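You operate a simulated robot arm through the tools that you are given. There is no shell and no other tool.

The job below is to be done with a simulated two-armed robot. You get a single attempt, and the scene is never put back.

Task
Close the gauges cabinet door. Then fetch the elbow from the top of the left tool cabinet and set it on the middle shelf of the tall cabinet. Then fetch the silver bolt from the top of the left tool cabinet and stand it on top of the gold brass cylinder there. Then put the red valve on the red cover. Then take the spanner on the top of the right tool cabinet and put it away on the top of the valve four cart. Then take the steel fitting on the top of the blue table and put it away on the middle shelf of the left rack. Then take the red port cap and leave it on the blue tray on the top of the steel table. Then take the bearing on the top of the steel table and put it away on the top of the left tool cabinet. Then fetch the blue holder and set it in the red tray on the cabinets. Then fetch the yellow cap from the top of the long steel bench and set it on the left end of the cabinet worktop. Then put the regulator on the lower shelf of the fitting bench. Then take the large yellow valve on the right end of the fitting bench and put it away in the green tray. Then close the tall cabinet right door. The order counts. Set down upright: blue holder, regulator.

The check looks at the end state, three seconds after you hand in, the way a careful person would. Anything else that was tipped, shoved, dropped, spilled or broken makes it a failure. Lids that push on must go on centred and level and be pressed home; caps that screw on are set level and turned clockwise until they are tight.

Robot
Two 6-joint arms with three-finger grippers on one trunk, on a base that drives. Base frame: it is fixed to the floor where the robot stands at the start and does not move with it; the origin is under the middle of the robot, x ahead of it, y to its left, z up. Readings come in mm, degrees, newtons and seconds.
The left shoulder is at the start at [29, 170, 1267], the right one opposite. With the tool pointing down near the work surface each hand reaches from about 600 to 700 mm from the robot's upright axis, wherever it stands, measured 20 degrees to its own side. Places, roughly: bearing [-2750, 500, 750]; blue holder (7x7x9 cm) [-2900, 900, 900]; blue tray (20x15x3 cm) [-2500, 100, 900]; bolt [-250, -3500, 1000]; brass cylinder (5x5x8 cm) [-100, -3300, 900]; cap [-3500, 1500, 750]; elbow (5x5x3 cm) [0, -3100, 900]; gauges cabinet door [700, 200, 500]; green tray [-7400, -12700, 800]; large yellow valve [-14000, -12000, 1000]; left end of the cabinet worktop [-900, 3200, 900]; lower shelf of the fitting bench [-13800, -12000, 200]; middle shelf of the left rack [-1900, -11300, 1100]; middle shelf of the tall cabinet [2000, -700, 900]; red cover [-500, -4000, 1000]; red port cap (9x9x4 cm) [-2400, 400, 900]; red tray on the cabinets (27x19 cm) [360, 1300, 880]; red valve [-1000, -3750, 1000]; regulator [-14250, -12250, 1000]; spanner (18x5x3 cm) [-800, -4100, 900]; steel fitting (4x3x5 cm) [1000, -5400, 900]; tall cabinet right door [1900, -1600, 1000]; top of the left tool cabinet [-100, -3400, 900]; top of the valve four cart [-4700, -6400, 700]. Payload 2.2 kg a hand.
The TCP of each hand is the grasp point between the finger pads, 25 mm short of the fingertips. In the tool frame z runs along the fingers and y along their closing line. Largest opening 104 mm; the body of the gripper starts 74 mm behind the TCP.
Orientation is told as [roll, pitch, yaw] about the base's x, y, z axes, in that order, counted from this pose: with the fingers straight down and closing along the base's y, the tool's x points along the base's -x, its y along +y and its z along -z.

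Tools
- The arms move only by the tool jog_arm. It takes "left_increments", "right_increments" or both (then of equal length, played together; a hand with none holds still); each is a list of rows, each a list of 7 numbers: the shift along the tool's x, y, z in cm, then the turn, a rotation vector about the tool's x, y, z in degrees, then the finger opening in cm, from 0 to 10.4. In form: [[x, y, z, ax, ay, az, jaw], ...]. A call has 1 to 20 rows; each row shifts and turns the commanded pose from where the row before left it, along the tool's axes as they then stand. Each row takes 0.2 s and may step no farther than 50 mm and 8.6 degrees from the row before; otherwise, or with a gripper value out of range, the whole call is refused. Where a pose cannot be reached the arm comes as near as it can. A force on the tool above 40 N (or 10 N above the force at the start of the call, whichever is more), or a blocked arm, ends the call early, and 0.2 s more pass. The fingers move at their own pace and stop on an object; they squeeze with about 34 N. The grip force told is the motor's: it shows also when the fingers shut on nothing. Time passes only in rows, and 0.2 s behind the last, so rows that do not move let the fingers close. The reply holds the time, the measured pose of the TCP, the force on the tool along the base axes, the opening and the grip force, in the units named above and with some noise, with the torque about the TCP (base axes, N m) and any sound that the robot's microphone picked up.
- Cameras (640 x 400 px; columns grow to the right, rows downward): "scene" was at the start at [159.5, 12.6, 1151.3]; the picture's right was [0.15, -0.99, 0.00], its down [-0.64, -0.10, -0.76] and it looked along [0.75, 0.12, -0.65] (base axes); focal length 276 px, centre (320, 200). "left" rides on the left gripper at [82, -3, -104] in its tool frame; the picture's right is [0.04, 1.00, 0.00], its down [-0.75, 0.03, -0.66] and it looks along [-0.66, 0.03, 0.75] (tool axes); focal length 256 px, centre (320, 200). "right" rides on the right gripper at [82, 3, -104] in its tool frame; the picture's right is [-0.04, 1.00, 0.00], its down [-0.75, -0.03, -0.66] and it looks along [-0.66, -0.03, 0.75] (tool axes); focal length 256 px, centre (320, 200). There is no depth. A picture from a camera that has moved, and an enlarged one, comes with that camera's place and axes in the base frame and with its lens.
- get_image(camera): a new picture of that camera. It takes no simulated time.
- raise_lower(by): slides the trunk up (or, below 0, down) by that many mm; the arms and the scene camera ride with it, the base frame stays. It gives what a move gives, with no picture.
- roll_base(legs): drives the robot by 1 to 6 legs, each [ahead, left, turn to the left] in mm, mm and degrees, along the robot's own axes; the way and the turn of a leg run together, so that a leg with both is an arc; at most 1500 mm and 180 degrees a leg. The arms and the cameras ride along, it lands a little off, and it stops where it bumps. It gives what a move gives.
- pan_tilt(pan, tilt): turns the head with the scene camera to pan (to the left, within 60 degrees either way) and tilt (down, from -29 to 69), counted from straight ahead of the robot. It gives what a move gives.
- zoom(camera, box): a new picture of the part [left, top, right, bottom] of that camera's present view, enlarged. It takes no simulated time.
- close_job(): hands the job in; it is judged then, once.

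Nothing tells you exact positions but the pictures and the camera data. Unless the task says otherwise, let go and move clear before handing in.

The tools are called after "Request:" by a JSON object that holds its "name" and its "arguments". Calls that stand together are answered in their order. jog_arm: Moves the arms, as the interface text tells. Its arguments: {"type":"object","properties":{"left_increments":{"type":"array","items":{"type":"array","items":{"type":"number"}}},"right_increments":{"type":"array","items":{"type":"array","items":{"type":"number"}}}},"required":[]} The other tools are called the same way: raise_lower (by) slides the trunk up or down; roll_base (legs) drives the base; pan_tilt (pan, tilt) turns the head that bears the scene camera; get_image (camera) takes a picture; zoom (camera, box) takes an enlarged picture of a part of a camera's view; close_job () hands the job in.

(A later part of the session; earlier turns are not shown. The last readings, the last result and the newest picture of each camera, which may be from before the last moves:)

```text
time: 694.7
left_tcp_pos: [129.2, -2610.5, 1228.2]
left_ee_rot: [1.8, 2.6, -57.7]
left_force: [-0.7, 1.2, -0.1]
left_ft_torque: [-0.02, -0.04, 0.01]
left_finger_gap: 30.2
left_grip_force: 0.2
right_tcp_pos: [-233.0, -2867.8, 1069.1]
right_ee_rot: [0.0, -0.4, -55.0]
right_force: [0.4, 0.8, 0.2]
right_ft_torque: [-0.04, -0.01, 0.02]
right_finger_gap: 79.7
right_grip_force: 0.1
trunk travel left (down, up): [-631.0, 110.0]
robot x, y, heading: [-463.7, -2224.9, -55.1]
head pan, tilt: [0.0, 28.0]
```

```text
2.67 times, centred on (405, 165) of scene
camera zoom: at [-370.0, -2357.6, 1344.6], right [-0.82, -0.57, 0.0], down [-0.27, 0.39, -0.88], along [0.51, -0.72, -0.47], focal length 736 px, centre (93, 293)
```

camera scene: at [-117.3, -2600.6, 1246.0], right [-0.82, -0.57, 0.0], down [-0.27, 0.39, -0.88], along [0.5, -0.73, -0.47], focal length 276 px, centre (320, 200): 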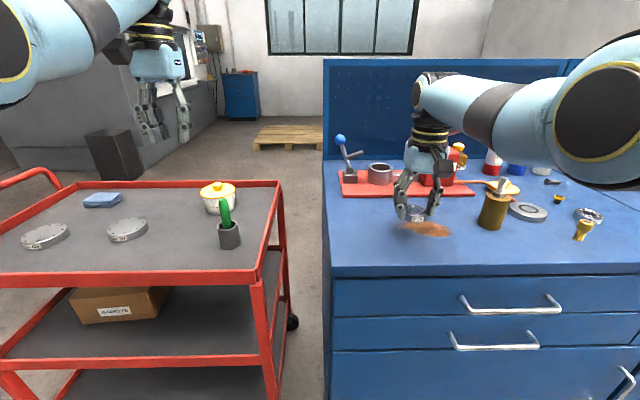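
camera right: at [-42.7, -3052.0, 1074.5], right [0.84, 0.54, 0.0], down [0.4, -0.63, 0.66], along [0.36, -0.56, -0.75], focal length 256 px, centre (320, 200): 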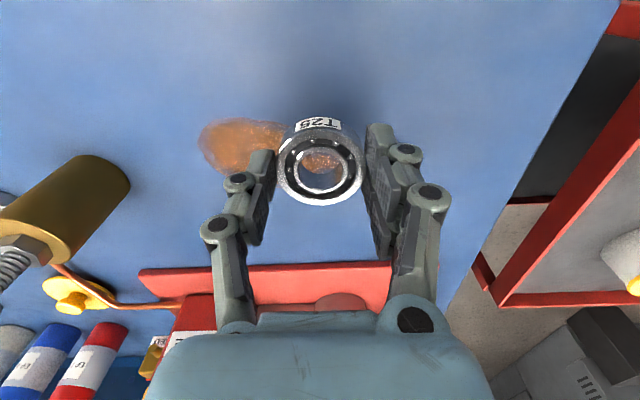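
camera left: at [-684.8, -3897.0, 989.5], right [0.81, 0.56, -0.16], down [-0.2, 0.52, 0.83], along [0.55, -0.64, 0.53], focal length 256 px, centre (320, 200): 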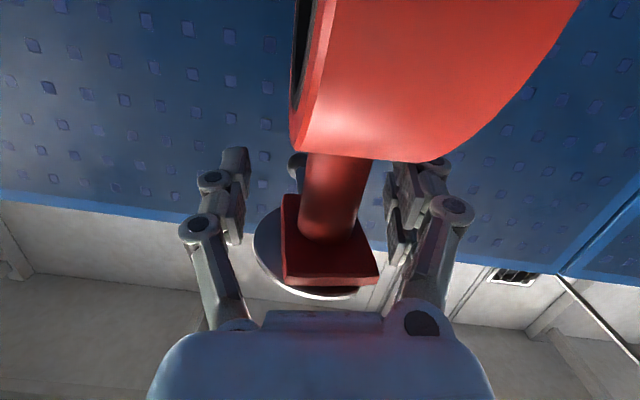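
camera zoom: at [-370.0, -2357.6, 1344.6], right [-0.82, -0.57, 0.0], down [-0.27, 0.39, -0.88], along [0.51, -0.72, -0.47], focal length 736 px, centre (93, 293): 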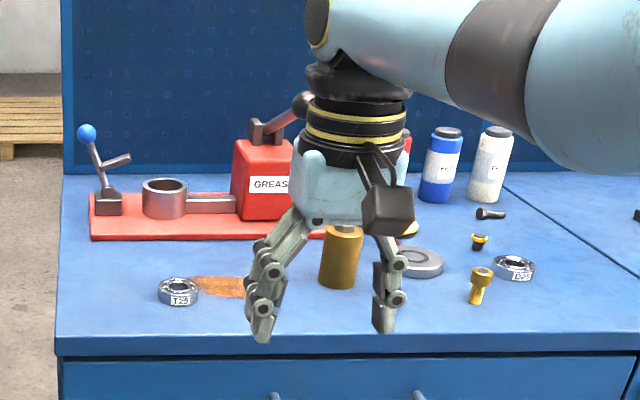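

The bearing is on the left tool cabinet. Next: the blue holder. I drive back to the far side of the steel table.

Request:
{"name": "roll_base", "arguments": {"legs": [[0, 0, -157.5], [1215, 0, 0], [1215, 0, 0], [0, 0, -5], [862, 0, 0], [862, 0, 0]]}}

Request:
{"name": "roll_base", "arguments": {"legs": [[0, 0, -108]]}}

Request:
{"name": "pan_tilt", "arguments": {"pan": 0, "tilt": 25}}

Request:
{"name": "get_image", "arguments": {"camera": "scene"}}

```text
time: 722.1
left_tcp_pos: [-4439.5, 562.1, 1227.3]
left_ee_rot: [1.8, 2.6, 136.0]
left_force: [0.9, 0.1, -0.8]
left_ft_torque: [-0.01, -0.03, -0.01]
left_finger_gap: 30.0
left_grip_force: 0.1
right_tcp_pos: [-4147.7, 897.7, 1069.9]
right_ee_rot: [-0.2, -0.4, 138.6]
right_force: [-0.6, 0.2, 0.4]
right_ft_torque: [0.01, 0.02, -0.03]
right_finger_gap: 80.0
right_grip_force: 0.0
trunk travel left (down, up): [-631.0, 110.0]
robot x, y, heading: [-3767.3, 331.2, 138.4]
head pan, tilt: [0.0, 28.0]
```

```text
time: 726.9
left_tcp_pos: [-3353.9, 901.7, 1226.4]
left_ee_rot: [1.8, 2.5, 29.3]
left_force: [0.5, 0.5, -0.2]
left_ft_torque: [0.0, 0.01, 0.0]
left_finger_gap: 29.9
left_grip_force: 0.0
right_tcp_pos: [-3115.8, 527.0, 1070.2]
right_ee_rot: [0.0, -0.6, 31.9]
right_force: [-0.4, -0.7, -0.5]
right_ft_torque: [0.02, -0.01, -0.01]
right_finger_gap: 80.3
right_grip_force: 0.0
trunk travel left (down, up): [-631.0, 110.0]
robot x, y, heading: [-3772.3, 328.1, 31.9]
head pan, tilt: [0.0, 28.0]
```

```text
time: 727.6
left_tcp_pos: [-3353.8, 901.8, 1226.2]
left_ee_rot: [1.7, 2.6, 29.3]
left_force: [0.4, -0.2, -0.2]
left_ft_torque: [0.02, -0.03, -0.04]
left_finger_gap: 30.0
left_grip_force: 0.0
right_tcp_pos: [-3115.9, 526.3, 1069.9]
right_ee_rot: [0.0, -0.3, 31.9]
right_force: [-0.1, 0.4, -0.6]
right_ft_torque: [-0.02, -0.03, -0.01]
right_finger_gap: 80.3
right_grip_force: 0.0
trunk travel left (down, up): [-631.0, 110.0]
robot x, y, heading: [-3768.1, 329.6, 31.9]
head pan, tilt: [0.0, 25.0]
```

```text
taken
camera scene: at [-3629.1, 414.4, 1349.3], right [0.53, -0.85, 0.0], down [-0.36, -0.22, -0.91], along [0.77, 0.48, -0.42], focal length 276 px, centre (320, 200)
```

scene: 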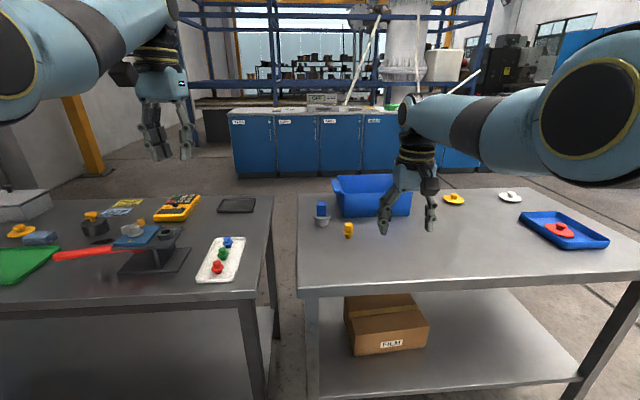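

Request:
{"name": "zoom", "arguments": {"camera": "scene", "box": [290, 170, 440, 260]}}

Request:
{"name": "zoom", "arguments": {"camera": "scene", "box": [300, 185, 370, 240]}}

```text
4.27 times, centred on (365, 215) of scene
camera zoom: at [-3629.1, 414.4, 1349.3], right [0.53, -0.85, 0.0], down [-0.36, -0.22, -0.91], along [0.77, 0.48, -0.42], focal length 1177 px, centre (128, 136)
```

zoom: 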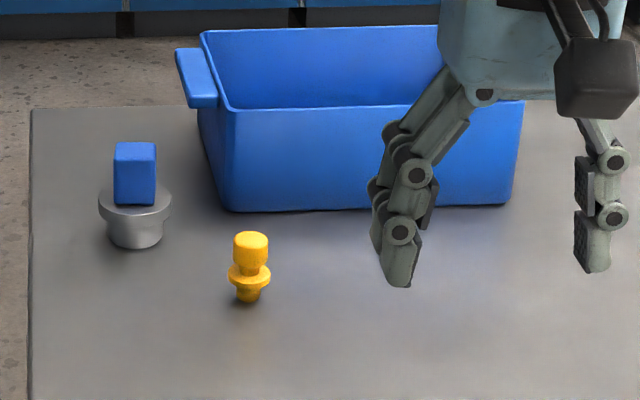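

```text
7.27 times, centred on (335, 212) of scene
camera zoom: at [-3629.1, 414.4, 1349.3], right [0.53, -0.85, 0.0], down [-0.36, -0.22, -0.91], along [0.77, 0.48, -0.42], focal length 2006 px, centre (211, 109)
```

zoom: 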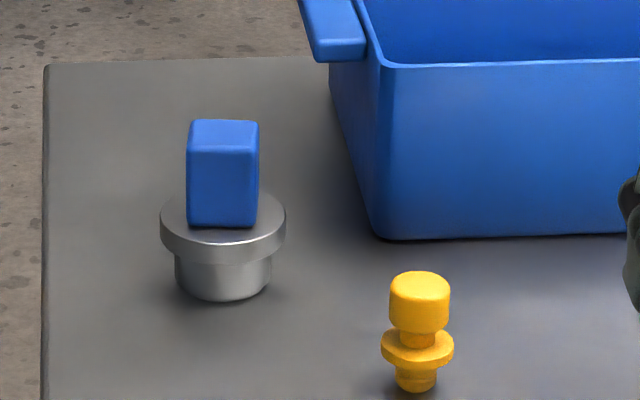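

The blue holder is a blue block on a flanged steel cup at about (-2890, 867). I bring the right hand above it.

Request:
{"name": "roll_base", "arguments": {"legs": [[372, 170, 0]]}}

Request:
{"name": "get_image", "arguments": {"camera": "right"}}

Request:
{"name": "get_image", "arguments": {"camera": "scene"}}

```text
time: 730.1
left_tcp_pos: [-3123.6, 1234.9, 1226.5]
left_ee_rot: [1.8, 2.6, 28.7]
left_force: [0.1, -0.1, -0.8]
left_ft_torque: [-0.02, 0.01, 0.01]
left_finger_gap: 30.1
left_grip_force: 0.0
right_tcp_pos: [-2887.6, 859.4, 1069.2]
right_ee_rot: [0.0, -0.3, 31.4]
right_force: [0.1, 0.3, -0.4]
right_ft_torque: [-0.04, 0.05, -0.01]
right_finger_gap: 80.2
right_grip_force: 0.0
trunk travel left (down, up): [-631.0, 110.0]
robot x, y, heading: [-3544.3, 667.0, 31.2]
head pan, tilt: [0.0, 25.0]
```

```text
taken
camera right: at [-2960.1, 818.5, 1171.9], right [-0.49, 0.87, 0.0], down [0.66, 0.37, 0.66], along [0.58, 0.32, -0.75], focal length 256 px, centre (320, 200)
```

right: 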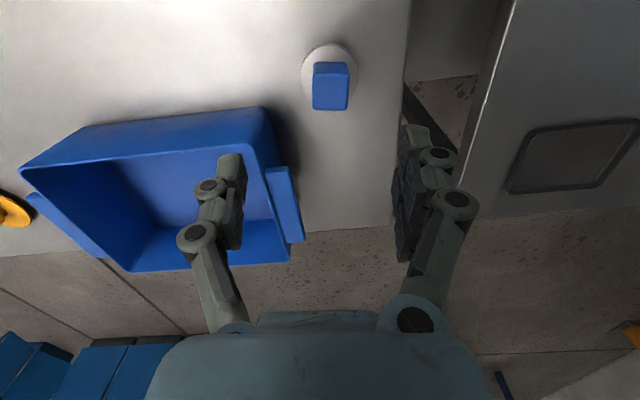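

```text
taken
camera scene: at [-3402.3, 751.0, 1349.3], right [0.52, -0.85, 0.0], down [-0.36, -0.22, -0.91], along [0.77, 0.47, -0.42], focal length 276 px, centre (320, 200)
```

scene: 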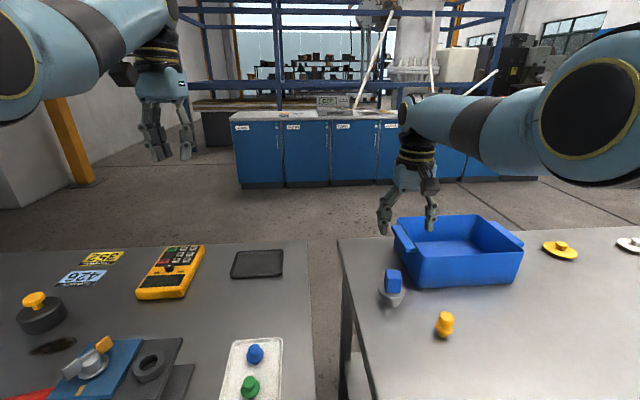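

I shift 10 mm and lower so the pads grip the blue block just above the flange.

Request:
{"name": "jog_arm", "arguments": {"right_increments": [[-0.1, 1.0, 0, 0, 0, 0, 7]]}}

Request:
{"name": "raise_lower", "arguments": {"by": -125}}

Request:
{"name": "get_image", "arguments": {"camera": "right"}}

Request:
{"name": "zoom", "arguments": {"camera": "scene", "box": [340, 130, 480, 260]}}

```text
time: 730.5
left_tcp_pos: [-3125.2, 1236.9, 1227.9]
left_ee_rot: [1.8, 2.6, 28.9]
left_force: [-0.2, -0.1, 0.3]
left_ft_torque: [-0.03, -0.01, -0.01]
left_finger_gap: 29.6
left_grip_force: 0.1
right_tcp_pos: [-2894.4, 868.0, 1070.0]
right_ee_rot: [0.0, -0.4, 31.4]
right_force: [-0.3, 0.1, 0.0]
right_ft_torque: [0.0, -0.02, 0.01]
right_finger_gap: 70.0
right_grip_force: 0.1
trunk travel left (down, up): [-631.0, 110.0]
robot x, y, heading: [-3543.5, 666.3, 31.5]
head pan, tilt: [0.0, 25.0]
```

```text
time: 732.0
left_tcp_pos: [-3124.3, 1234.4, 1102.5]
left_ee_rot: [1.7, 2.7, 28.8]
left_force: [0.4, 0.4, 0.2]
left_ft_torque: [-0.02, -0.01, -0.02]
left_finger_gap: 29.9
left_grip_force: 0.1
right_tcp_pos: [-2893.9, 867.2, 944.9]
right_ee_rot: [0.0, -0.4, 31.5]
right_force: [0.6, 0.0, 0.5]
right_ft_torque: [-0.02, 0.02, 0.0]
right_finger_gap: 69.9
right_grip_force: 0.1
trunk travel left (down, up): [-506.0, 235.0]
robot x, y, heading: [-3545.6, 665.4, 31.5]
head pan, tilt: [0.0, 25.0]
```

```text
taken
camera right: at [-2964.9, 827.0, 1047.5], right [-0.49, 0.87, 0.0], down [0.65, 0.37, 0.66], along [0.58, 0.32, -0.75], focal length 256 px, centre (320, 200)
```

right: 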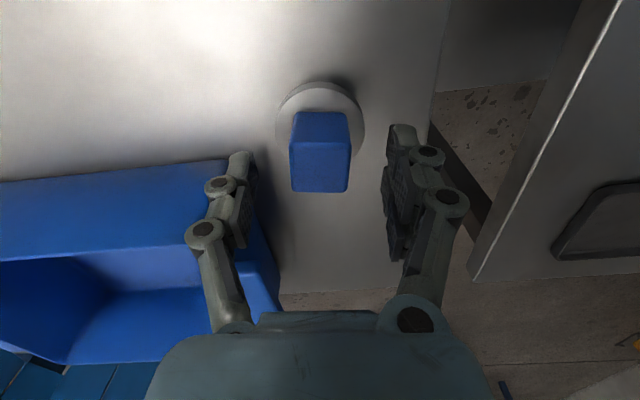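

```text
3.08 times, centred on (410, 195) of scene
camera zoom: at [-3401.7, 751.2, 1223.4], right [0.52, -0.85, 0.0], down [-0.36, -0.22, -0.91], along [0.77, 0.47, -0.42], focal length 849 px, centre (43, 215)
```

zoom: 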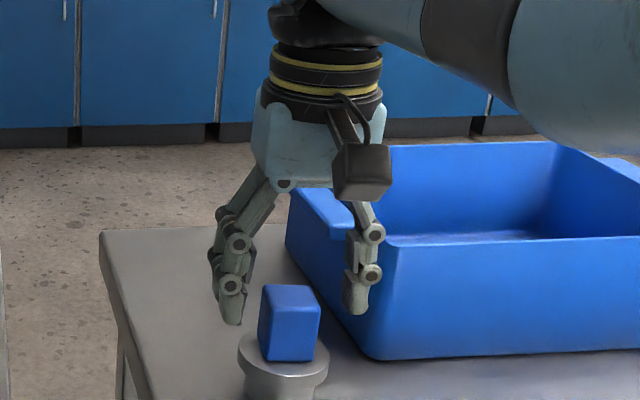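

The bin's corner is close to the right finger, so I narrow the opening first, correct 3 mm and lower.

Request:
{"name": "jog_arm", "arguments": {"right_increments": [[0.3, 0, 0, 0, 0, 0, 5.4], [0, 0, 0, 0, 0, 0, 5.4]]}}

Request:
{"name": "raise_lower", "arguments": {"by": -25}}

Request:
{"name": "get_image", "arguments": {"camera": "right"}}

Request:
{"name": "zoom", "arguments": {"camera": "scene", "box": [340, 110, 480, 240]}}

```text
time: 732.6
left_tcp_pos: [-3123.4, 1235.6, 1102.9]
left_ee_rot: [1.8, 2.6, 28.9]
left_force: [0.0, -0.2, -0.3]
left_ft_torque: [0.02, 0.01, -0.01]
left_finger_gap: 29.7
left_grip_force: 0.0
right_tcp_pos: [-2896.6, 865.6, 945.3]
right_ee_rot: [-0.1, -0.4, 31.4]
right_force: [0.2, -0.1, -0.1]
right_ft_torque: [0.02, 0.03, -0.04]
right_finger_gap: 54.1
right_grip_force: 0.0
trunk travel left (down, up): [-506.0, 235.0]
robot x, y, heading: [-3544.4, 666.9, 31.4]
head pan, tilt: [0.0, 25.0]
```

```text
time: 733.3
left_tcp_pos: [-3123.0, 1234.4, 1077.2]
left_ee_rot: [1.7, 2.6, 28.8]
left_force: [-0.1, -0.7, 0.7]
left_ft_torque: [0.0, -0.03, -0.01]
left_finger_gap: 29.8
left_grip_force: 0.0
right_tcp_pos: [-2896.0, 865.5, 920.4]
right_ee_rot: [0.0, -0.4, 31.4]
right_force: [-0.5, 0.6, -0.4]
right_ft_torque: [0.02, -0.03, 0.04]
right_finger_gap: 54.1
right_grip_force: 0.2
trunk travel left (down, up): [-481.0, 260.0]
robot x, y, heading: [-3546.8, 664.5, 31.4]
head pan, tilt: [0.0, 25.0]
```

```text
taken
camera right: at [-2967.7, 825.3, 1022.4], right [-0.49, 0.87, 0.0], down [0.65, 0.37, 0.66], along [0.58, 0.32, -0.75], focal length 256 px, centre (320, 200)
```

right: 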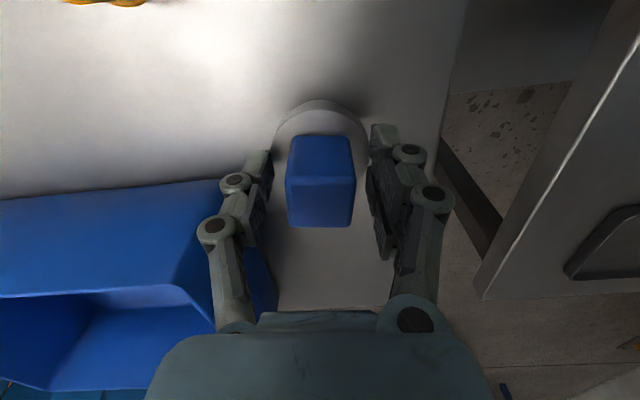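

```text
3.08 times, centred on (410, 175) of scene
camera zoom: at [-3401.5, 751.3, 1198.0], right [0.52, -0.85, 0.0], down [-0.36, -0.22, -0.91], along [0.77, 0.47, -0.42], focal length 849 px, centre (43, 277)
```

zoom: 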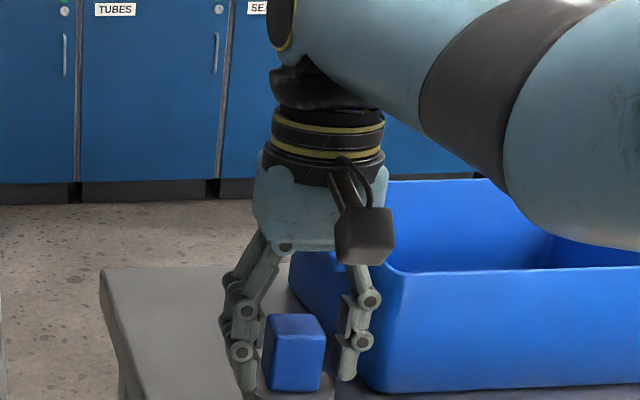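

The block is between the pads. I close.

Request:
{"name": "jog_arm", "arguments": {"right_increments": [[0, 0, 0, 0, 0, 0, 4], [0, 0, 0, 0, 0, 0, 3], [0, 0, 0, 0, 0, 0, 1.5], [0, 0, 0, 0, 0, 0, 1.5]]}}

Request:
{"name": "raise_lower", "arguments": {"by": 30}}

Request:
{"name": "get_image", "arguments": {"camera": "right"}}

Request:
{"name": "zoom", "arguments": {"camera": "scene", "box": [340, 110, 480, 240]}}

```text
time: 734.3
left_tcp_pos: [-3123.7, 1236.0, 1076.6]
left_ee_rot: [1.7, 2.6, 28.9]
left_force: [-0.1, 0.4, 0.5]
left_ft_torque: [0.02, -0.01, 0.03]
left_finger_gap: 29.9
left_grip_force: 0.0
right_tcp_pos: [-2895.9, 865.5, 920.4]
right_ee_rot: [0.0, -0.3, 31.5]
right_force: [0.1, 0.4, 0.4]
right_ft_torque: [-0.04, -0.05, 0.03]
right_finger_gap: 34.3
right_grip_force: 34.3
trunk travel left (down, up): [-481.0, 260.0]
robot x, y, heading: [-3544.7, 667.0, 31.6]
head pan, tilt: [0.0, 25.0]
```

```text
time: 735.1
left_tcp_pos: [-3122.5, 1236.1, 1106.3]
left_ee_rot: [1.7, 2.6, 28.8]
left_force: [0.2, -1.2, -0.3]
left_ft_torque: [-0.02, 0.03, 0.0]
left_finger_gap: 30.3
left_grip_force: 0.1
right_tcp_pos: [-2894.9, 866.5, 948.1]
right_ee_rot: [0.0, -0.3, 31.4]
right_force: [0.1, 0.2, -9.1]
right_ft_torque: [-0.06, 0.01, 0.0]
right_finger_gap: 34.1
right_grip_force: 34.2
trunk travel left (down, up): [-511.0, 230.0]
robot x, y, heading: [-3544.4, 665.8, 31.7]
head pan, tilt: [0.0, 25.0]
```

```text
taken
camera right: at [-2966.3, 825.9, 1050.7], right [-0.49, 0.87, 0.0], down [0.66, 0.37, 0.66], along [0.58, 0.32, -0.75], focal length 256 px, centre (320, 200)
```

right: 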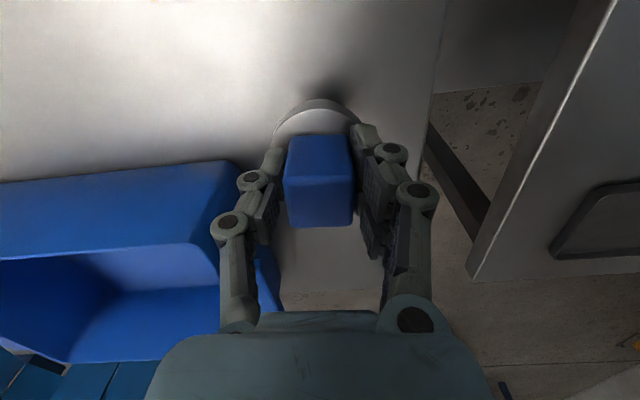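

```text
3.08 times, centred on (410, 175) of scene
camera zoom: at [-3400.1, 751.9, 1228.0], right [0.52, -0.85, 0.0], down [-0.36, -0.22, -0.91], along [0.77, 0.47, -0.42], focal length 849 px, centre (43, 277)
```

zoom: 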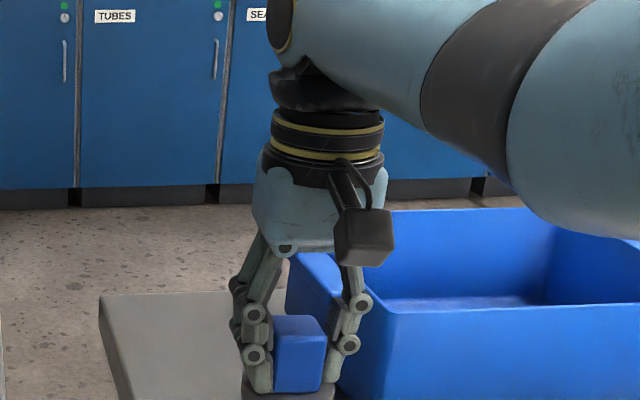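

The blue holder is held (about 0.9 kg), its base about 70 mm below the TCP. I raise it and drive around to the red tray on the cabinets.

Request:
{"name": "raise_lower", "arguments": {"by": 170}}

Request:
{"name": "roll_base", "arguments": {"legs": [[-450, 0, 0], [0, 0, -74.6], [975, 0, 0], [976, 0, 0]]}}

Request:
{"name": "get_image", "arguments": {"camera": "right"}}

```text
time: 737.0
left_tcp_pos: [-3122.6, 1236.0, 1277.0]
left_ee_rot: [1.7, 2.7, 28.9]
left_force: [0.1, 0.3, 0.0]
left_ft_torque: [-0.02, -0.03, 0.0]
left_finger_gap: 30.1
left_grip_force: 0.1
right_tcp_pos: [-2895.2, 866.1, 1118.2]
right_ee_rot: [0.0, -0.3, 31.4]
right_force: [0.2, -0.1, -8.2]
right_ft_torque: [0.0, 0.04, -0.01]
right_finger_gap: 34.2
right_grip_force: 34.2
trunk travel left (down, up): [-681.0, 60.0]
robot x, y, heading: [-3544.0, 661.0, 31.4]
head pan, tilt: [0.0, 25.0]
```

```text
time: 752.3
left_tcp_pos: [-1870.3, -1178.2, 1276.7]
left_ee_rot: [1.6, 2.6, -47.0]
left_force: [0.2, -0.6, 0.8]
left_ft_torque: [0.01, 0.01, 0.01]
left_finger_gap: 30.1
left_grip_force: 0.1
right_tcp_pos: [-2172.4, -1490.0, 1118.7]
right_ee_rot: [0.0, -0.3, -44.4]
right_force: [0.4, -0.1, -9.3]
right_ft_torque: [0.03, 0.0, -0.01]
right_finger_gap: 34.5
right_grip_force: 34.0
trunk travel left (down, up): [-681.0, 60.0]
robot x, y, heading: [-2526.7, -908.4, -44.5]
head pan, tilt: [0.0, 25.0]
```

```text
taken
camera right: at [-2229.1, -1431.2, 1221.4], right [0.73, 0.69, 0.0], down [0.51, -0.55, 0.66], along [0.45, -0.48, -0.75], focal length 256 px, centre (320, 200)
```

right: 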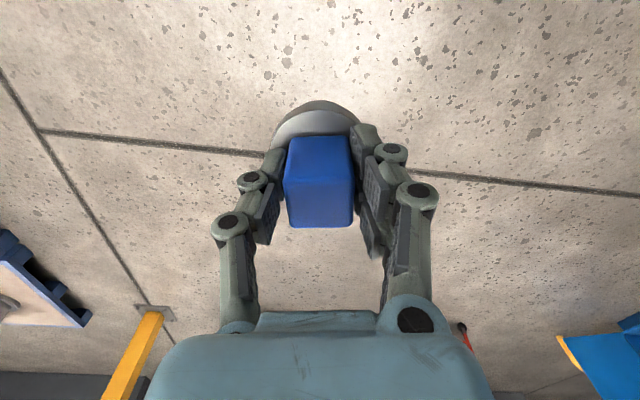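

Request:
{"name": "roll_base", "arguments": {"legs": [[0, 0, 85.8], [1259, 0, 0], [1150, 0, 0]]}}

Request:
{"name": "pan_tilt", "arguments": {"pan": 0, "tilt": 25}}

Request:
{"name": "get_image", "arguments": {"camera": "scene"}}

```text
time: 767.6
left_tcp_pos: [-418.1, 1295.4, 1276.3]
left_ee_rot: [1.7, 2.8, 38.8]
left_force: [0.1, 0.3, 0.6]
left_ft_torque: [-0.02, 0.04, 0.03]
left_finger_gap: 30.3
left_grip_force: 0.1
right_tcp_pos: [-130.9, 969.5, 1117.4]
right_ee_rot: [0.0, -0.4, 41.2]
right_force: [0.3, -0.5, -9.0]
right_ft_torque: [0.0, 0.02, -0.01]
right_finger_gap: 34.6
right_grip_force: 34.1
trunk travel left (down, up): [-681.0, 60.0]
robot x, y, heading: [-736.1, 661.4, 41.3]
head pan, tilt: [0.0, 25.0]
```

```text
time: 768.2
left_tcp_pos: [-418.4, 1296.8, 1276.4]
left_ee_rot: [1.8, 2.7, 38.7]
left_force: [0.1, 0.1, 0.2]
left_ft_torque: [-0.02, 0.0, -0.03]
left_finger_gap: 30.1
left_grip_force: 0.0
right_tcp_pos: [-130.1, 969.8, 1119.2]
right_ee_rot: [0.0, -0.2, 41.2]
right_force: [-0.1, -0.2, -10.0]
right_ft_torque: [0.01, 0.03, 0.01]
right_finger_gap: 34.3
right_grip_force: 34.2
trunk travel left (down, up): [-681.0, 60.0]
robot x, y, heading: [-734.7, 662.1, 41.2]
head pan, tilt: [0.0, 25.0]
```

```text
taken
camera scene: at [-609.9, 769.3, 1399.3], right [0.66, -0.75, 0.0], down [-0.32, -0.28, -0.91], along [0.68, 0.6, -0.42], focal length 276 px, centre (320, 200)
```

scene: 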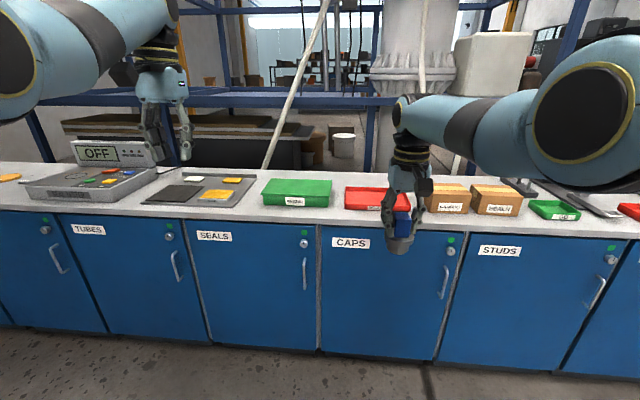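

The red tray is above the CAPS door at about (385, 1325). I approach, staying somewhat short, to refine with the wrist camera.

Request:
{"name": "roll_base", "arguments": {"legs": [[440, -66, 0]]}}

Request:
{"name": "get_image", "arguments": {"camera": "right"}}

Request:
{"name": "get_image", "arguments": {"camera": "scene"}}

```text
time: 770.9
left_tcp_pos: [-36.0, 1535.0, 1276.9]
left_ee_rot: [1.7, 2.6, 38.2]
left_force: [0.3, 0.0, 0.1]
left_ft_torque: [0.02, -0.01, -0.02]
left_finger_gap: 30.2
left_grip_force: 0.1
right_tcp_pos: [249.4, 1207.5, 1118.6]
right_ee_rot: [0.1, -0.3, 40.8]
right_force: [-0.8, 0.2, -9.0]
right_ft_torque: [-0.04, 0.02, 0.0]
right_finger_gap: 34.3
right_grip_force: 33.6
trunk travel left (down, up): [-681.0, 60.0]
robot x, y, heading: [-356.2, 901.2, 40.9]
head pan, tilt: [0.0, 25.0]
```

```text
taken
camera right: at [185.6, 1155.7, 1221.2], right [-0.62, 0.78, 0.0], down [0.59, 0.47, 0.66], along [0.52, 0.41, -0.75], focal length 256 px, centre (320, 200)
```

right: 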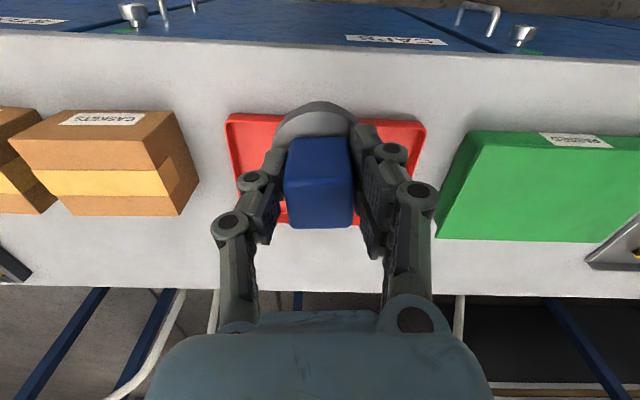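

```text
taken
camera scene: at [-231.5, 1010.7, 1399.3], right [0.65, -0.76, 0.0], down [-0.32, -0.28, -0.91], along [0.69, 0.59, -0.42], focal length 276 px, centre (320, 200)
```

scene: 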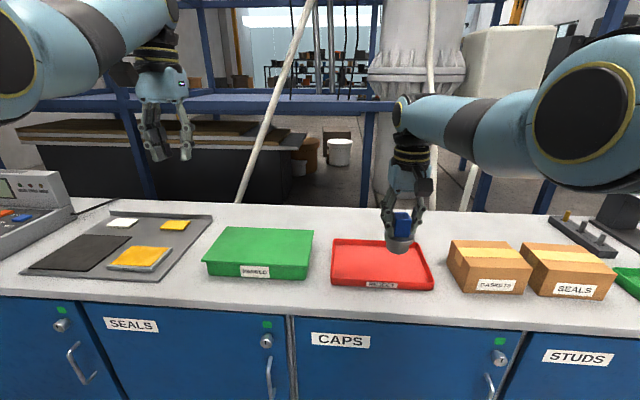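

Tray centre is about 168 mm further ahead. I move in and lower.

Request:
{"name": "roll_base", "arguments": {"legs": [[168, -5, 0]]}}

Request:
{"name": "raise_lower", "arguments": {"by": -110}}

Request:
{"name": "get_image", "arguments": {"camera": "right"}}

Request:
{"name": "get_image", "arguments": {"camera": "scene"}}

```text
time: 772.4
left_tcp_pos: [97.4, 1642.3, 1276.4]
left_ee_rot: [1.7, 2.8, 38.1]
left_force: [-0.6, 0.3, -1.2]
left_ft_torque: [-0.05, 0.01, -0.02]
left_finger_gap: 30.1
left_grip_force: 0.2
right_tcp_pos: [381.6, 1312.9, 1118.6]
right_ee_rot: [0.1, -0.1, 40.7]
right_force: [0.4, -0.5, -9.0]
right_ft_torque: [-0.05, 0.02, 0.0]
right_finger_gap: 34.5
right_grip_force: 33.9
trunk travel left (down, up): [-681.0, 60.0]
robot x, y, heading: [-230.5, 1011.2, 40.6]
head pan, tilt: [0.0, 25.0]
```

```text
time: 773.8
left_tcp_pos: [96.5, 1641.1, 1167.5]
left_ee_rot: [1.7, 2.5, 38.1]
left_force: [-0.3, 0.3, 0.0]
left_ft_torque: [0.02, 0.0, -0.02]
left_finger_gap: 30.1
left_grip_force: 0.0
right_tcp_pos: [381.8, 1312.9, 1007.8]
right_ee_rot: [0.0, -0.3, 40.7]
right_force: [-1.1, -0.3, -8.2]
right_ft_torque: [0.02, 0.04, 0.0]
right_finger_gap: 34.2
right_grip_force: 34.1
trunk travel left (down, up): [-571.0, 170.0]
robot x, y, heading: [-228.5, 1009.5, 41.0]
head pan, tilt: [0.0, 25.0]
```

```text
taken
camera right: at [316.8, 1261.2, 1111.4], right [-0.62, 0.78, 0.0], down [0.59, 0.47, 0.66], along [0.52, 0.41, -0.75], focal length 256 px, centre (320, 200)
```

right: 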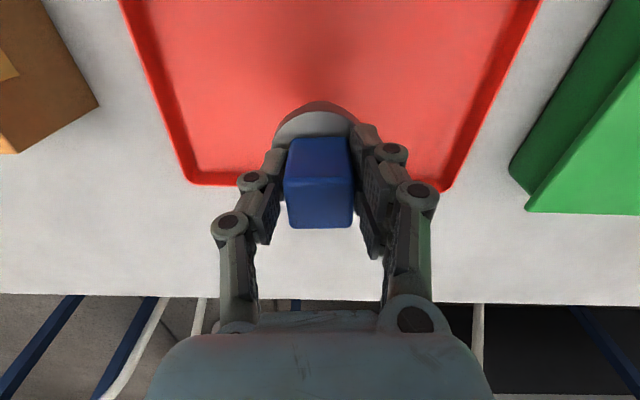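

```text
taken
camera scene: at [-100.1, 1117.2, 1289.1], right [0.65, -0.76, 0.0], down [-0.32, -0.28, -0.91], along [0.69, 0.59, -0.42], focal length 276 px, centre (320, 200)
```

scene: 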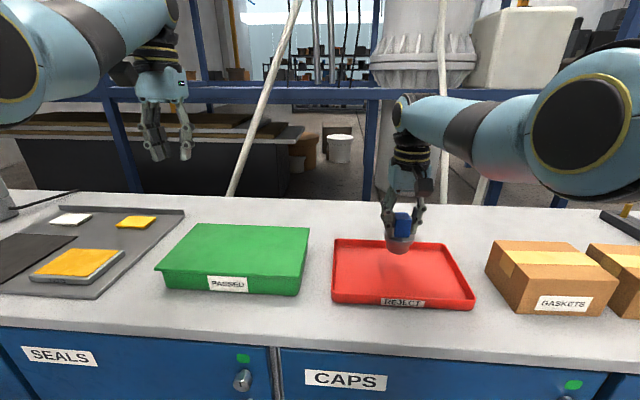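

Nicely over the tray. I lower the holder into it.

Request:
{"name": "raise_lower", "arguments": {"by": -45}}

Request:
{"name": "zoom", "arguments": {"camera": "scene", "box": [320, 150, 490, 290]}}

Request:
{"name": "raise_lower", "arguments": {"by": -5}}

Request:
{"name": "raise_lower", "arguments": {"by": -3}}

```text
time: 774.7
left_tcp_pos: [97.0, 1641.5, 1122.2]
left_ee_rot: [1.6, 2.6, 38.1]
left_force: [-0.3, -0.5, 0.3]
left_ft_torque: [-0.01, 0.0, -0.03]
left_finger_gap: 30.2
left_grip_force: 0.1
right_tcp_pos: [381.0, 1312.0, 964.8]
right_ee_rot: [0.0, -0.3, 40.7]
right_force: [-0.7, 0.1, -8.5]
right_ft_torque: [-0.04, 0.01, 0.0]
right_finger_gap: 34.4
right_grip_force: 34.4
trunk travel left (down, up): [-526.0, 215.0]
robot x, y, heading: [-229.6, 1008.2, 40.8]
head pan, tilt: [0.0, 25.0]
```

```text
2.86 times, centred on (405, 220) of scene
camera zoom: at [-99.6, 1117.6, 1243.5], right [0.65, -0.76, 0.0], down [-0.32, -0.28, -0.91], along [0.69, 0.59, -0.42], focal length 788 px, centre (77, 143)
```

zoom: 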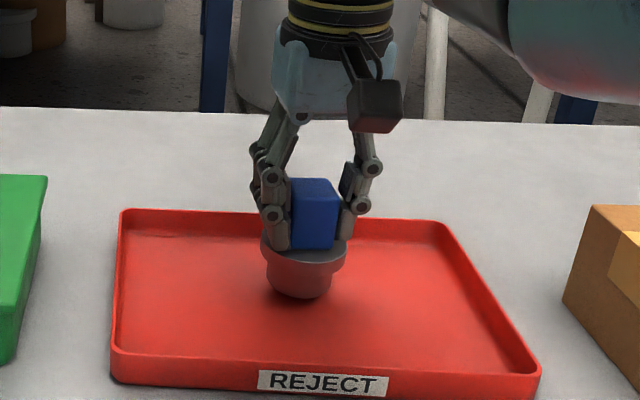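

```text
time: 775.2
left_tcp_pos: [96.4, 1642.9, 1116.5]
left_ee_rot: [1.7, 2.7, 38.1]
left_force: [-0.6, -0.6, 0.7]
left_ft_torque: [0.0, 0.01, -0.02]
left_finger_gap: 30.1
left_grip_force: 0.1
right_tcp_pos: [379.5, 1312.7, 958.3]
right_ee_rot: [0.0, -0.1, 40.7]
right_force: [-1.0, 0.3, -9.7]
right_ft_torque: [-0.04, 0.0, 0.02]
right_finger_gap: 34.3
right_grip_force: 33.9
trunk travel left (down, up): [-521.0, 220.0]
robot x, y, heading: [-232.6, 1013.1, 40.6]
head pan, tilt: [0.0, 25.0]
```

```text
time: 775.7
left_tcp_pos: [97.0, 1642.6, 1113.6]
left_ee_rot: [1.8, 2.7, 38.0]
left_force: [0.0, -0.3, 0.4]
left_ft_torque: [-0.01, 0.0, 0.0]
left_finger_gap: 29.9
left_grip_force: 0.0
right_tcp_pos: [381.0, 1311.8, 954.4]
right_ee_rot: [-0.1, -0.2, 40.6]
right_force: [0.1, -0.4, -9.4]
right_ft_torque: [-0.04, 0.06, 0.01]
right_finger_gap: 34.6
right_grip_force: 34.6
trunk travel left (down, up): [-518.0, 223.0]
robot x, y, heading: [-227.2, 1010.1, 40.6]
head pan, tilt: [0.0, 25.0]
```

Request:
{"name": "raise_lower", "arguments": {"by": -3}}

Request:
{"name": "raise_lower", "arguments": {"by": -3}}

Request:
{"name": "zoom", "arguments": {"camera": "scene", "box": [350, 160, 450, 260]}}

```text
time: 776.2
left_tcp_pos: [97.0, 1641.5, 1111.7]
left_ee_rot: [1.7, 2.7, 38.1]
left_force: [-0.5, 0.2, 0.7]
left_ft_torque: [-0.01, 0.0, -0.01]
left_finger_gap: 30.2
left_grip_force: 0.1
right_tcp_pos: [381.4, 1312.2, 954.0]
right_ee_rot: [0.0, -0.4, 40.7]
right_force: [-1.0, -0.5, 0.8]
right_ft_torque: [-0.2, -0.13, 0.02]
right_finger_gap: 34.3
right_grip_force: 33.7
trunk travel left (down, up): [-515.0, 226.0]
robot x, y, heading: [-229.8, 1009.8, 40.6]
head pan, tilt: [0.0, 25.0]
```

```text
time: 776.8
left_tcp_pos: [94.9, 1641.7, 1110.4]
left_ee_rot: [1.8, 2.6, 38.1]
left_force: [0.1, -0.5, 0.1]
left_ft_torque: [0.0, 0.0, 0.03]
left_finger_gap: 29.6
left_grip_force: 0.1
right_tcp_pos: [381.7, 1313.1, 953.0]
right_ee_rot: [0.0, -0.8, 40.8]
right_force: [2.3, -0.3, 20.4]
right_ft_torque: [-0.27, 0.26, -0.06]
right_finger_gap: 34.3
right_grip_force: 34.2
trunk travel left (down, up): [-512.0, 229.0]
robot x, y, heading: [-226.5, 1010.8, 40.8]
head pan, tilt: [0.0, 25.0]
```

```text
4.00 times, centred on (400, 210) of scene
camera zoom: at [-101.4, 1116.8, 1229.9], right [0.65, -0.76, 0.0], down [-0.32, -0.28, -0.91], along [0.69, 0.59, -0.42], focal length 1103 px, centre (0, 160)
```

zoom: 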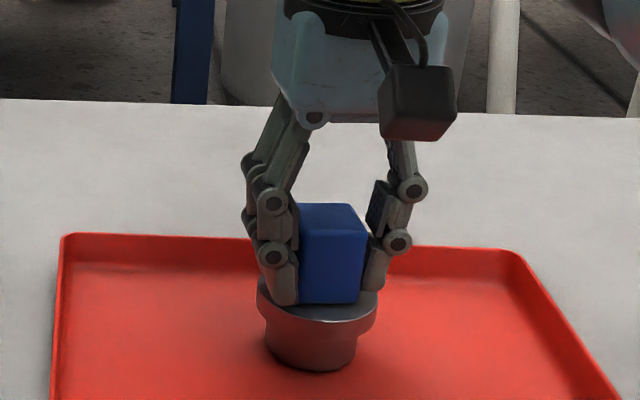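

The holder is down and upright. I release and lift away.

Request:
{"name": "jog_arm", "arguments": {"right_increments": [[0, 0, 0, 0, 0, 0, 3.8], [0, 0, 0, 0, 0, 0, 4.5], [0, 0, 0, 0, 0, 0, 5.5], [0, 0, 0, 0, 0, 0, 6]]}}

Request:
{"name": "raise_lower", "arguments": {"by": 150}}

Request:
{"name": "roll_base", "arguments": {"legs": [[-400, 0, 0]]}}

Request:
{"name": "get_image", "arguments": {"camera": "scene"}}

Request:
{"name": "zoom", "arguments": {"camera": "scene", "box": [300, 160, 470, 270]}}

```text
time: 777.8
left_tcp_pos: [95.2, 1641.8, 1108.0]
left_ee_rot: [1.7, 2.6, 38.1]
left_force: [0.2, 0.0, 0.2]
left_ft_torque: [-0.01, -0.01, 0.01]
left_finger_gap: 29.8
left_grip_force: 0.0
right_tcp_pos: [381.0, 1313.5, 950.0]
right_ee_rot: [0.0, -0.3, 40.8]
right_force: [0.7, -0.4, -0.6]
right_ft_torque: [0.01, 0.0, 0.02]
right_finger_gap: 60.2
right_grip_force: 0.0
trunk travel left (down, up): [-512.0, 229.0]
robot x, y, heading: [-229.2, 1009.3, 40.6]
head pan, tilt: [0.0, 25.0]
```

```text
time: 779.5
left_tcp_pos: [95.9, 1641.1, 1258.4]
left_ee_rot: [1.7, 2.6, 38.1]
left_force: [-0.4, 0.7, 0.5]
left_ft_torque: [-0.02, -0.02, -0.01]
left_finger_gap: 30.1
left_grip_force: 0.1
right_tcp_pos: [381.3, 1313.6, 1100.0]
right_ee_rot: [0.0, -0.3, 40.8]
right_force: [-0.1, 0.2, 0.2]
right_ft_torque: [0.03, 0.02, 0.03]
right_finger_gap: 60.0
right_grip_force: 0.0
trunk travel left (down, up): [-662.0, 79.0]
robot x, y, heading: [-227.6, 1010.6, 40.5]
head pan, tilt: [0.0, 25.0]
```

```text
time: 782.0
left_tcp_pos: [-201.2, 1374.6, 1258.2]
left_ee_rot: [1.7, 2.6, 37.3]
left_force: [0.1, -0.4, 0.8]
left_ft_torque: [0.0, 0.02, -0.01]
left_finger_gap: 29.9
left_grip_force: 0.1
right_tcp_pos: [76.4, 1043.1, 1100.5]
right_ee_rot: [0.0, -0.2, 39.9]
right_force: [-0.6, -0.4, -0.4]
right_ft_torque: [0.03, -0.04, 0.01]
right_finger_gap: 59.8
right_grip_force: 0.1
trunk travel left (down, up): [-662.0, 79.0]
robot x, y, heading: [-535.6, 751.2, 39.9]
head pan, tilt: [0.0, 25.0]
```

```text
taken
camera scene: at [-407.3, 853.7, 1380.4], right [0.64, -0.77, 0.0], down [-0.32, -0.27, -0.91], along [0.7, 0.58, -0.42], focal length 276 px, centre (320, 200)
```

scene: 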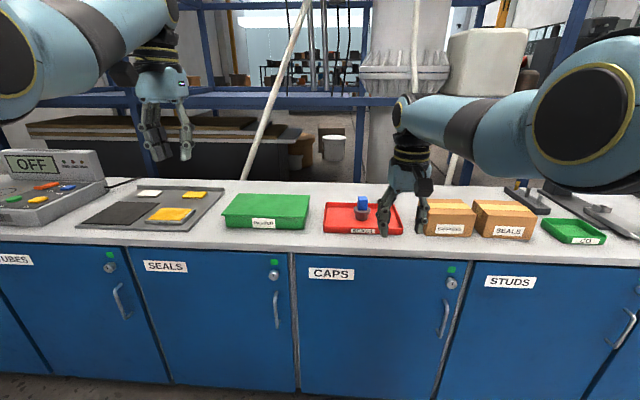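

```text
3.64 times, centred on (385, 215) of scene
camera zoom: at [-407.3, 853.7, 1380.4], right [0.64, -0.77, 0.0], down [-0.32, -0.27, -0.91], along [0.7, 0.58, -0.42], focal length 1003 px, centre (84, 146)
```

zoom: 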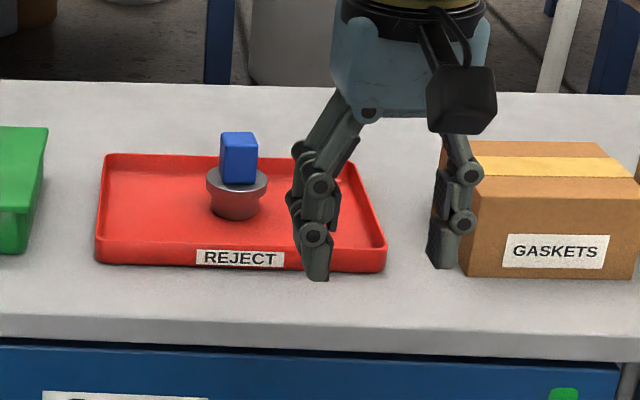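

The holder stands upright in the red tray. Next: the yellow cap on the long steel bench. I drive to its near side and look.

Request:
{"name": "roll_base", "arguments": {"legs": [[0, 0, 101.5], [1094, 0, 0], [1094, 0, 0], [0, 0, 72]]}}

Request:
{"name": "pan_tilt", "arguments": {"pan": 0, "tilt": 22}}

Request:
{"name": "get_image", "arguments": {"camera": "scene"}}

Request:
{"name": "zoom", "arguments": {"camera": "scene", "box": [200, 150, 440, 280]}}

```text
time: 800.4
left_tcp_pos: [-2663.5, 1482.5, 1258.4]
left_ee_rot: [1.7, 2.6, -147.1]
left_force: [-0.2, -0.2, -0.2]
left_ft_torque: [-0.01, 0.03, 0.04]
left_finger_gap: 30.1
left_grip_force: 0.1
right_tcp_pos: [-2917.1, 1834.9, 1101.1]
right_ee_rot: [-0.1, -0.2, -144.5]
right_force: [0.0, 0.1, 1.0]
right_ft_torque: [0.0, -0.01, 0.02]
right_finger_gap: 60.0
right_grip_force: 0.1
trunk travel left (down, up): [-662.0, 79.0]
robot x, y, heading: [-2281.5, 2081.1, -144.4]
head pan, tilt: [0.0, 25.0]
```

```text
time: 801.0
left_tcp_pos: [-2664.3, 1483.1, 1258.1]
left_ee_rot: [1.7, 2.6, -147.1]
left_force: [-0.2, 0.0, -0.3]
left_ft_torque: [0.02, 0.0, -0.04]
left_finger_gap: 29.9
left_grip_force: 0.1
right_tcp_pos: [-2917.5, 1835.0, 1099.8]
right_ee_rot: [0.0, -0.3, -144.5]
right_force: [0.9, -0.1, 0.0]
right_ft_torque: [0.01, 0.03, 0.0]
right_finger_gap: 60.0
right_grip_force: 0.1
trunk travel left (down, up): [-662.0, 79.0]
robot x, y, heading: [-2284.1, 2079.4, -144.3]
head pan, tilt: [0.0, 22.0]
```

```text
taken
camera scene: at [-2415.3, 1985.4, 1385.2], right [-0.58, 0.81, 0.0], down [0.31, 0.22, -0.93], along [-0.75, -0.54, -0.38], focal length 276 px, centre (320, 200)
```

scene: 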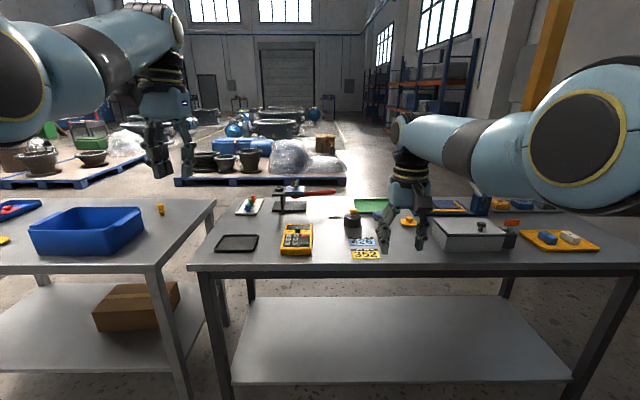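

```text
2.67 times, centred on (320, 215) of scene
camera zoom: at [-2415.3, 1985.4, 1385.2], right [-0.58, 0.81, 0.0], down [0.31, 0.22, -0.93], along [-0.75, -0.54, -0.38], focal length 736 px, centre (320, 160)
```

zoom: 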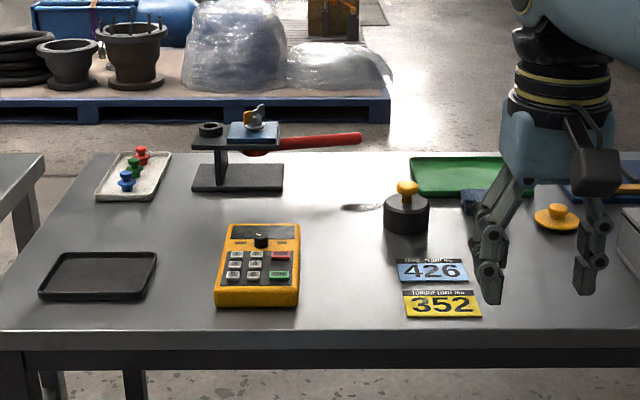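

The yellow cap with the knob is at about (-3486, 1677). I bring the right hand over it, keeping the left hand high.

Request:
{"name": "roll_base", "arguments": {"legs": [[500, -203, 0]]}}

Request:
{"name": "get_image", "arguments": {"camera": "right"}}

Request:
{"name": "get_image", "arguments": {"camera": "scene"}}

```text
time: 804.2
left_tcp_pos: [-3193.4, 1362.5, 1258.8]
left_ee_rot: [1.6, 2.6, -147.2]
left_force: [-0.1, -0.2, 0.3]
left_ft_torque: [0.01, 0.01, 0.01]
left_finger_gap: 29.9
left_grip_force: 0.0
right_tcp_pos: [-3446.0, 1715.5, 1101.0]
right_ee_rot: [0.1, -0.3, -144.5]
right_force: [0.2, 0.7, -0.9]
right_ft_torque: [0.02, -0.03, -0.02]
right_finger_gap: 59.8
right_grip_force: 0.0
trunk travel left (down, up): [-662.0, 79.0]
robot x, y, heading: [-2810.3, 1965.4, -144.7]
head pan, tilt: [0.0, 22.0]
```

```text
taken
camera right: at [-3376.7, 1759.9, 1202.4], right [0.55, -0.84, 0.0], down [-0.63, -0.41, 0.66], along [-0.55, -0.36, -0.75], focal length 256 px, centre (320, 200)
```

right: 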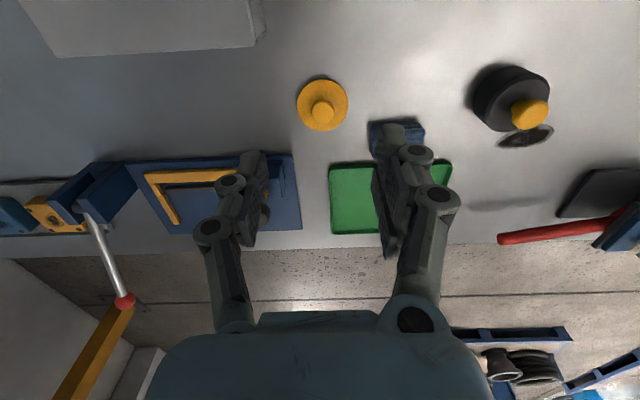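

```text
taken
camera scene: at [-2943.8, 1864.5, 1385.2], right [-0.58, 0.82, 0.0], down [0.31, 0.22, -0.93], along [-0.76, -0.54, -0.38], focal length 276 px, centre (320, 200)
```

scene: 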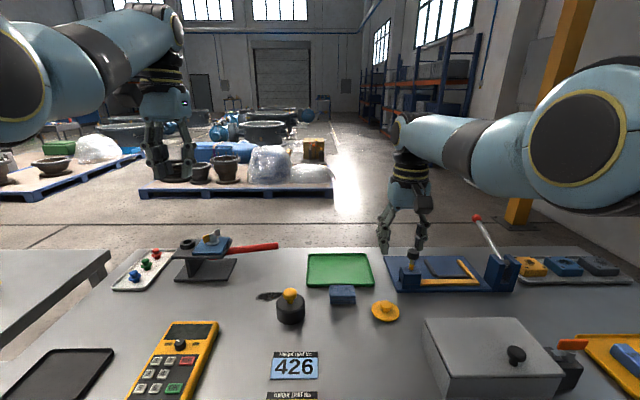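

I centre over the cap with the base, lift the left hand a bit and lower the trunk.

Request:
{"name": "roll_base", "arguments": {"legs": [[51, 4, 0]]}}

Request:
{"name": "raise_lower", "arguments": {"by": -120}}

Request:
{"name": "jog_arm", "arguments": {"left_increments": [[0, 0, -4, 0, 0, 0, 3], [0, 0, -4, 0, 0, 0, 3], [0, 0, -4, 0, 0, 0, 3]]}}

Request:
{"name": "get_image", "arguments": {"camera": "right"}}

```text
time: 805.1
left_tcp_pos: [-3226.0, 1333.5, 1261.4]
left_ee_rot: [1.7, 2.3, -147.1]
left_force: [-0.3, -0.1, -0.4]
left_ft_torque: [0.01, 0.03, -0.02]
left_finger_gap: 29.9
left_grip_force: 0.0
right_tcp_pos: [-3478.9, 1684.5, 1103.6]
right_ee_rot: [0.0, -0.6, -144.6]
right_force: [1.8, 0.1, -0.4]
right_ft_torque: [0.0, 0.04, -0.01]
right_finger_gap: 60.2
right_grip_force: 0.1
trunk travel left (down, up): [-662.0, 79.0]
robot x, y, heading: [-2849.2, 1926.6, -144.5]
head pan, tilt: [0.0, 22.0]
```

```text
time: 806.6
left_tcp_pos: [-3231.7, 1330.3, 1138.2]
left_ee_rot: [1.7, 2.6, -147.1]
left_force: [-0.3, 0.6, 0.0]
left_ft_torque: [0.0, 0.03, 0.0]
left_finger_gap: 29.8
left_grip_force: 0.0
right_tcp_pos: [-3483.1, 1683.7, 980.7]
right_ee_rot: [0.0, -0.3, -144.5]
right_force: [-0.3, 0.8, 0.3]
right_ft_torque: [0.0, -0.01, 0.01]
right_finger_gap: 59.7
right_grip_force: 0.0
trunk travel left (down, up): [-542.0, 199.0]
robot x, y, heading: [-2852.3, 1929.3, -144.6]
head pan, tilt: [0.0, 22.0]
```

```text
time: 807.4
left_tcp_pos: [-3237.2, 1329.7, 1257.4]
left_ee_rot: [1.7, 2.8, -147.0]
left_force: [0.0, 0.5, 0.1]
left_ft_torque: [-0.02, 0.03, 0.0]
left_finger_gap: 29.7
left_grip_force: 0.0
left hand out of reach, approached as far as the arm can: row 2
right_tcp_pos: [-3483.5, 1683.5, 980.4]
right_ee_rot: [0.0, -0.4, -144.5]
right_force: [-0.6, 0.0, 0.4]
right_ft_torque: [-0.02, -0.02, -0.02]
right_finger_gap: 60.1
right_grip_force: 0.0
trunk travel left (down, up): [-542.0, 199.0]
robot x, y, heading: [-2851.8, 1926.4, -144.6]
head pan, tilt: [0.0, 22.0]
```

```text
taken
camera right: at [-3413.3, 1728.3, 1083.2], right [0.55, -0.84, 0.0], down [-0.63, -0.41, 0.66], along [-0.55, -0.36, -0.75], focal length 256 px, centre (320, 200)
```

right: 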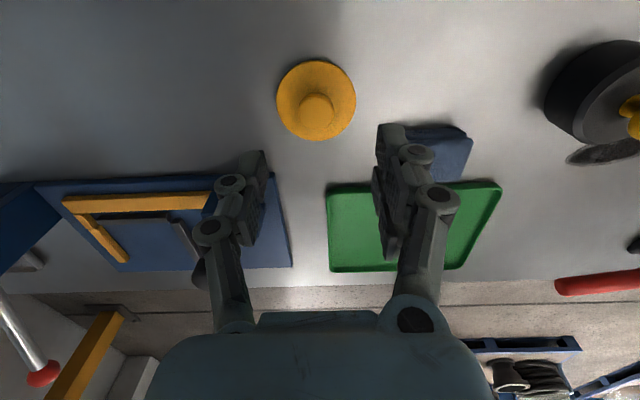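

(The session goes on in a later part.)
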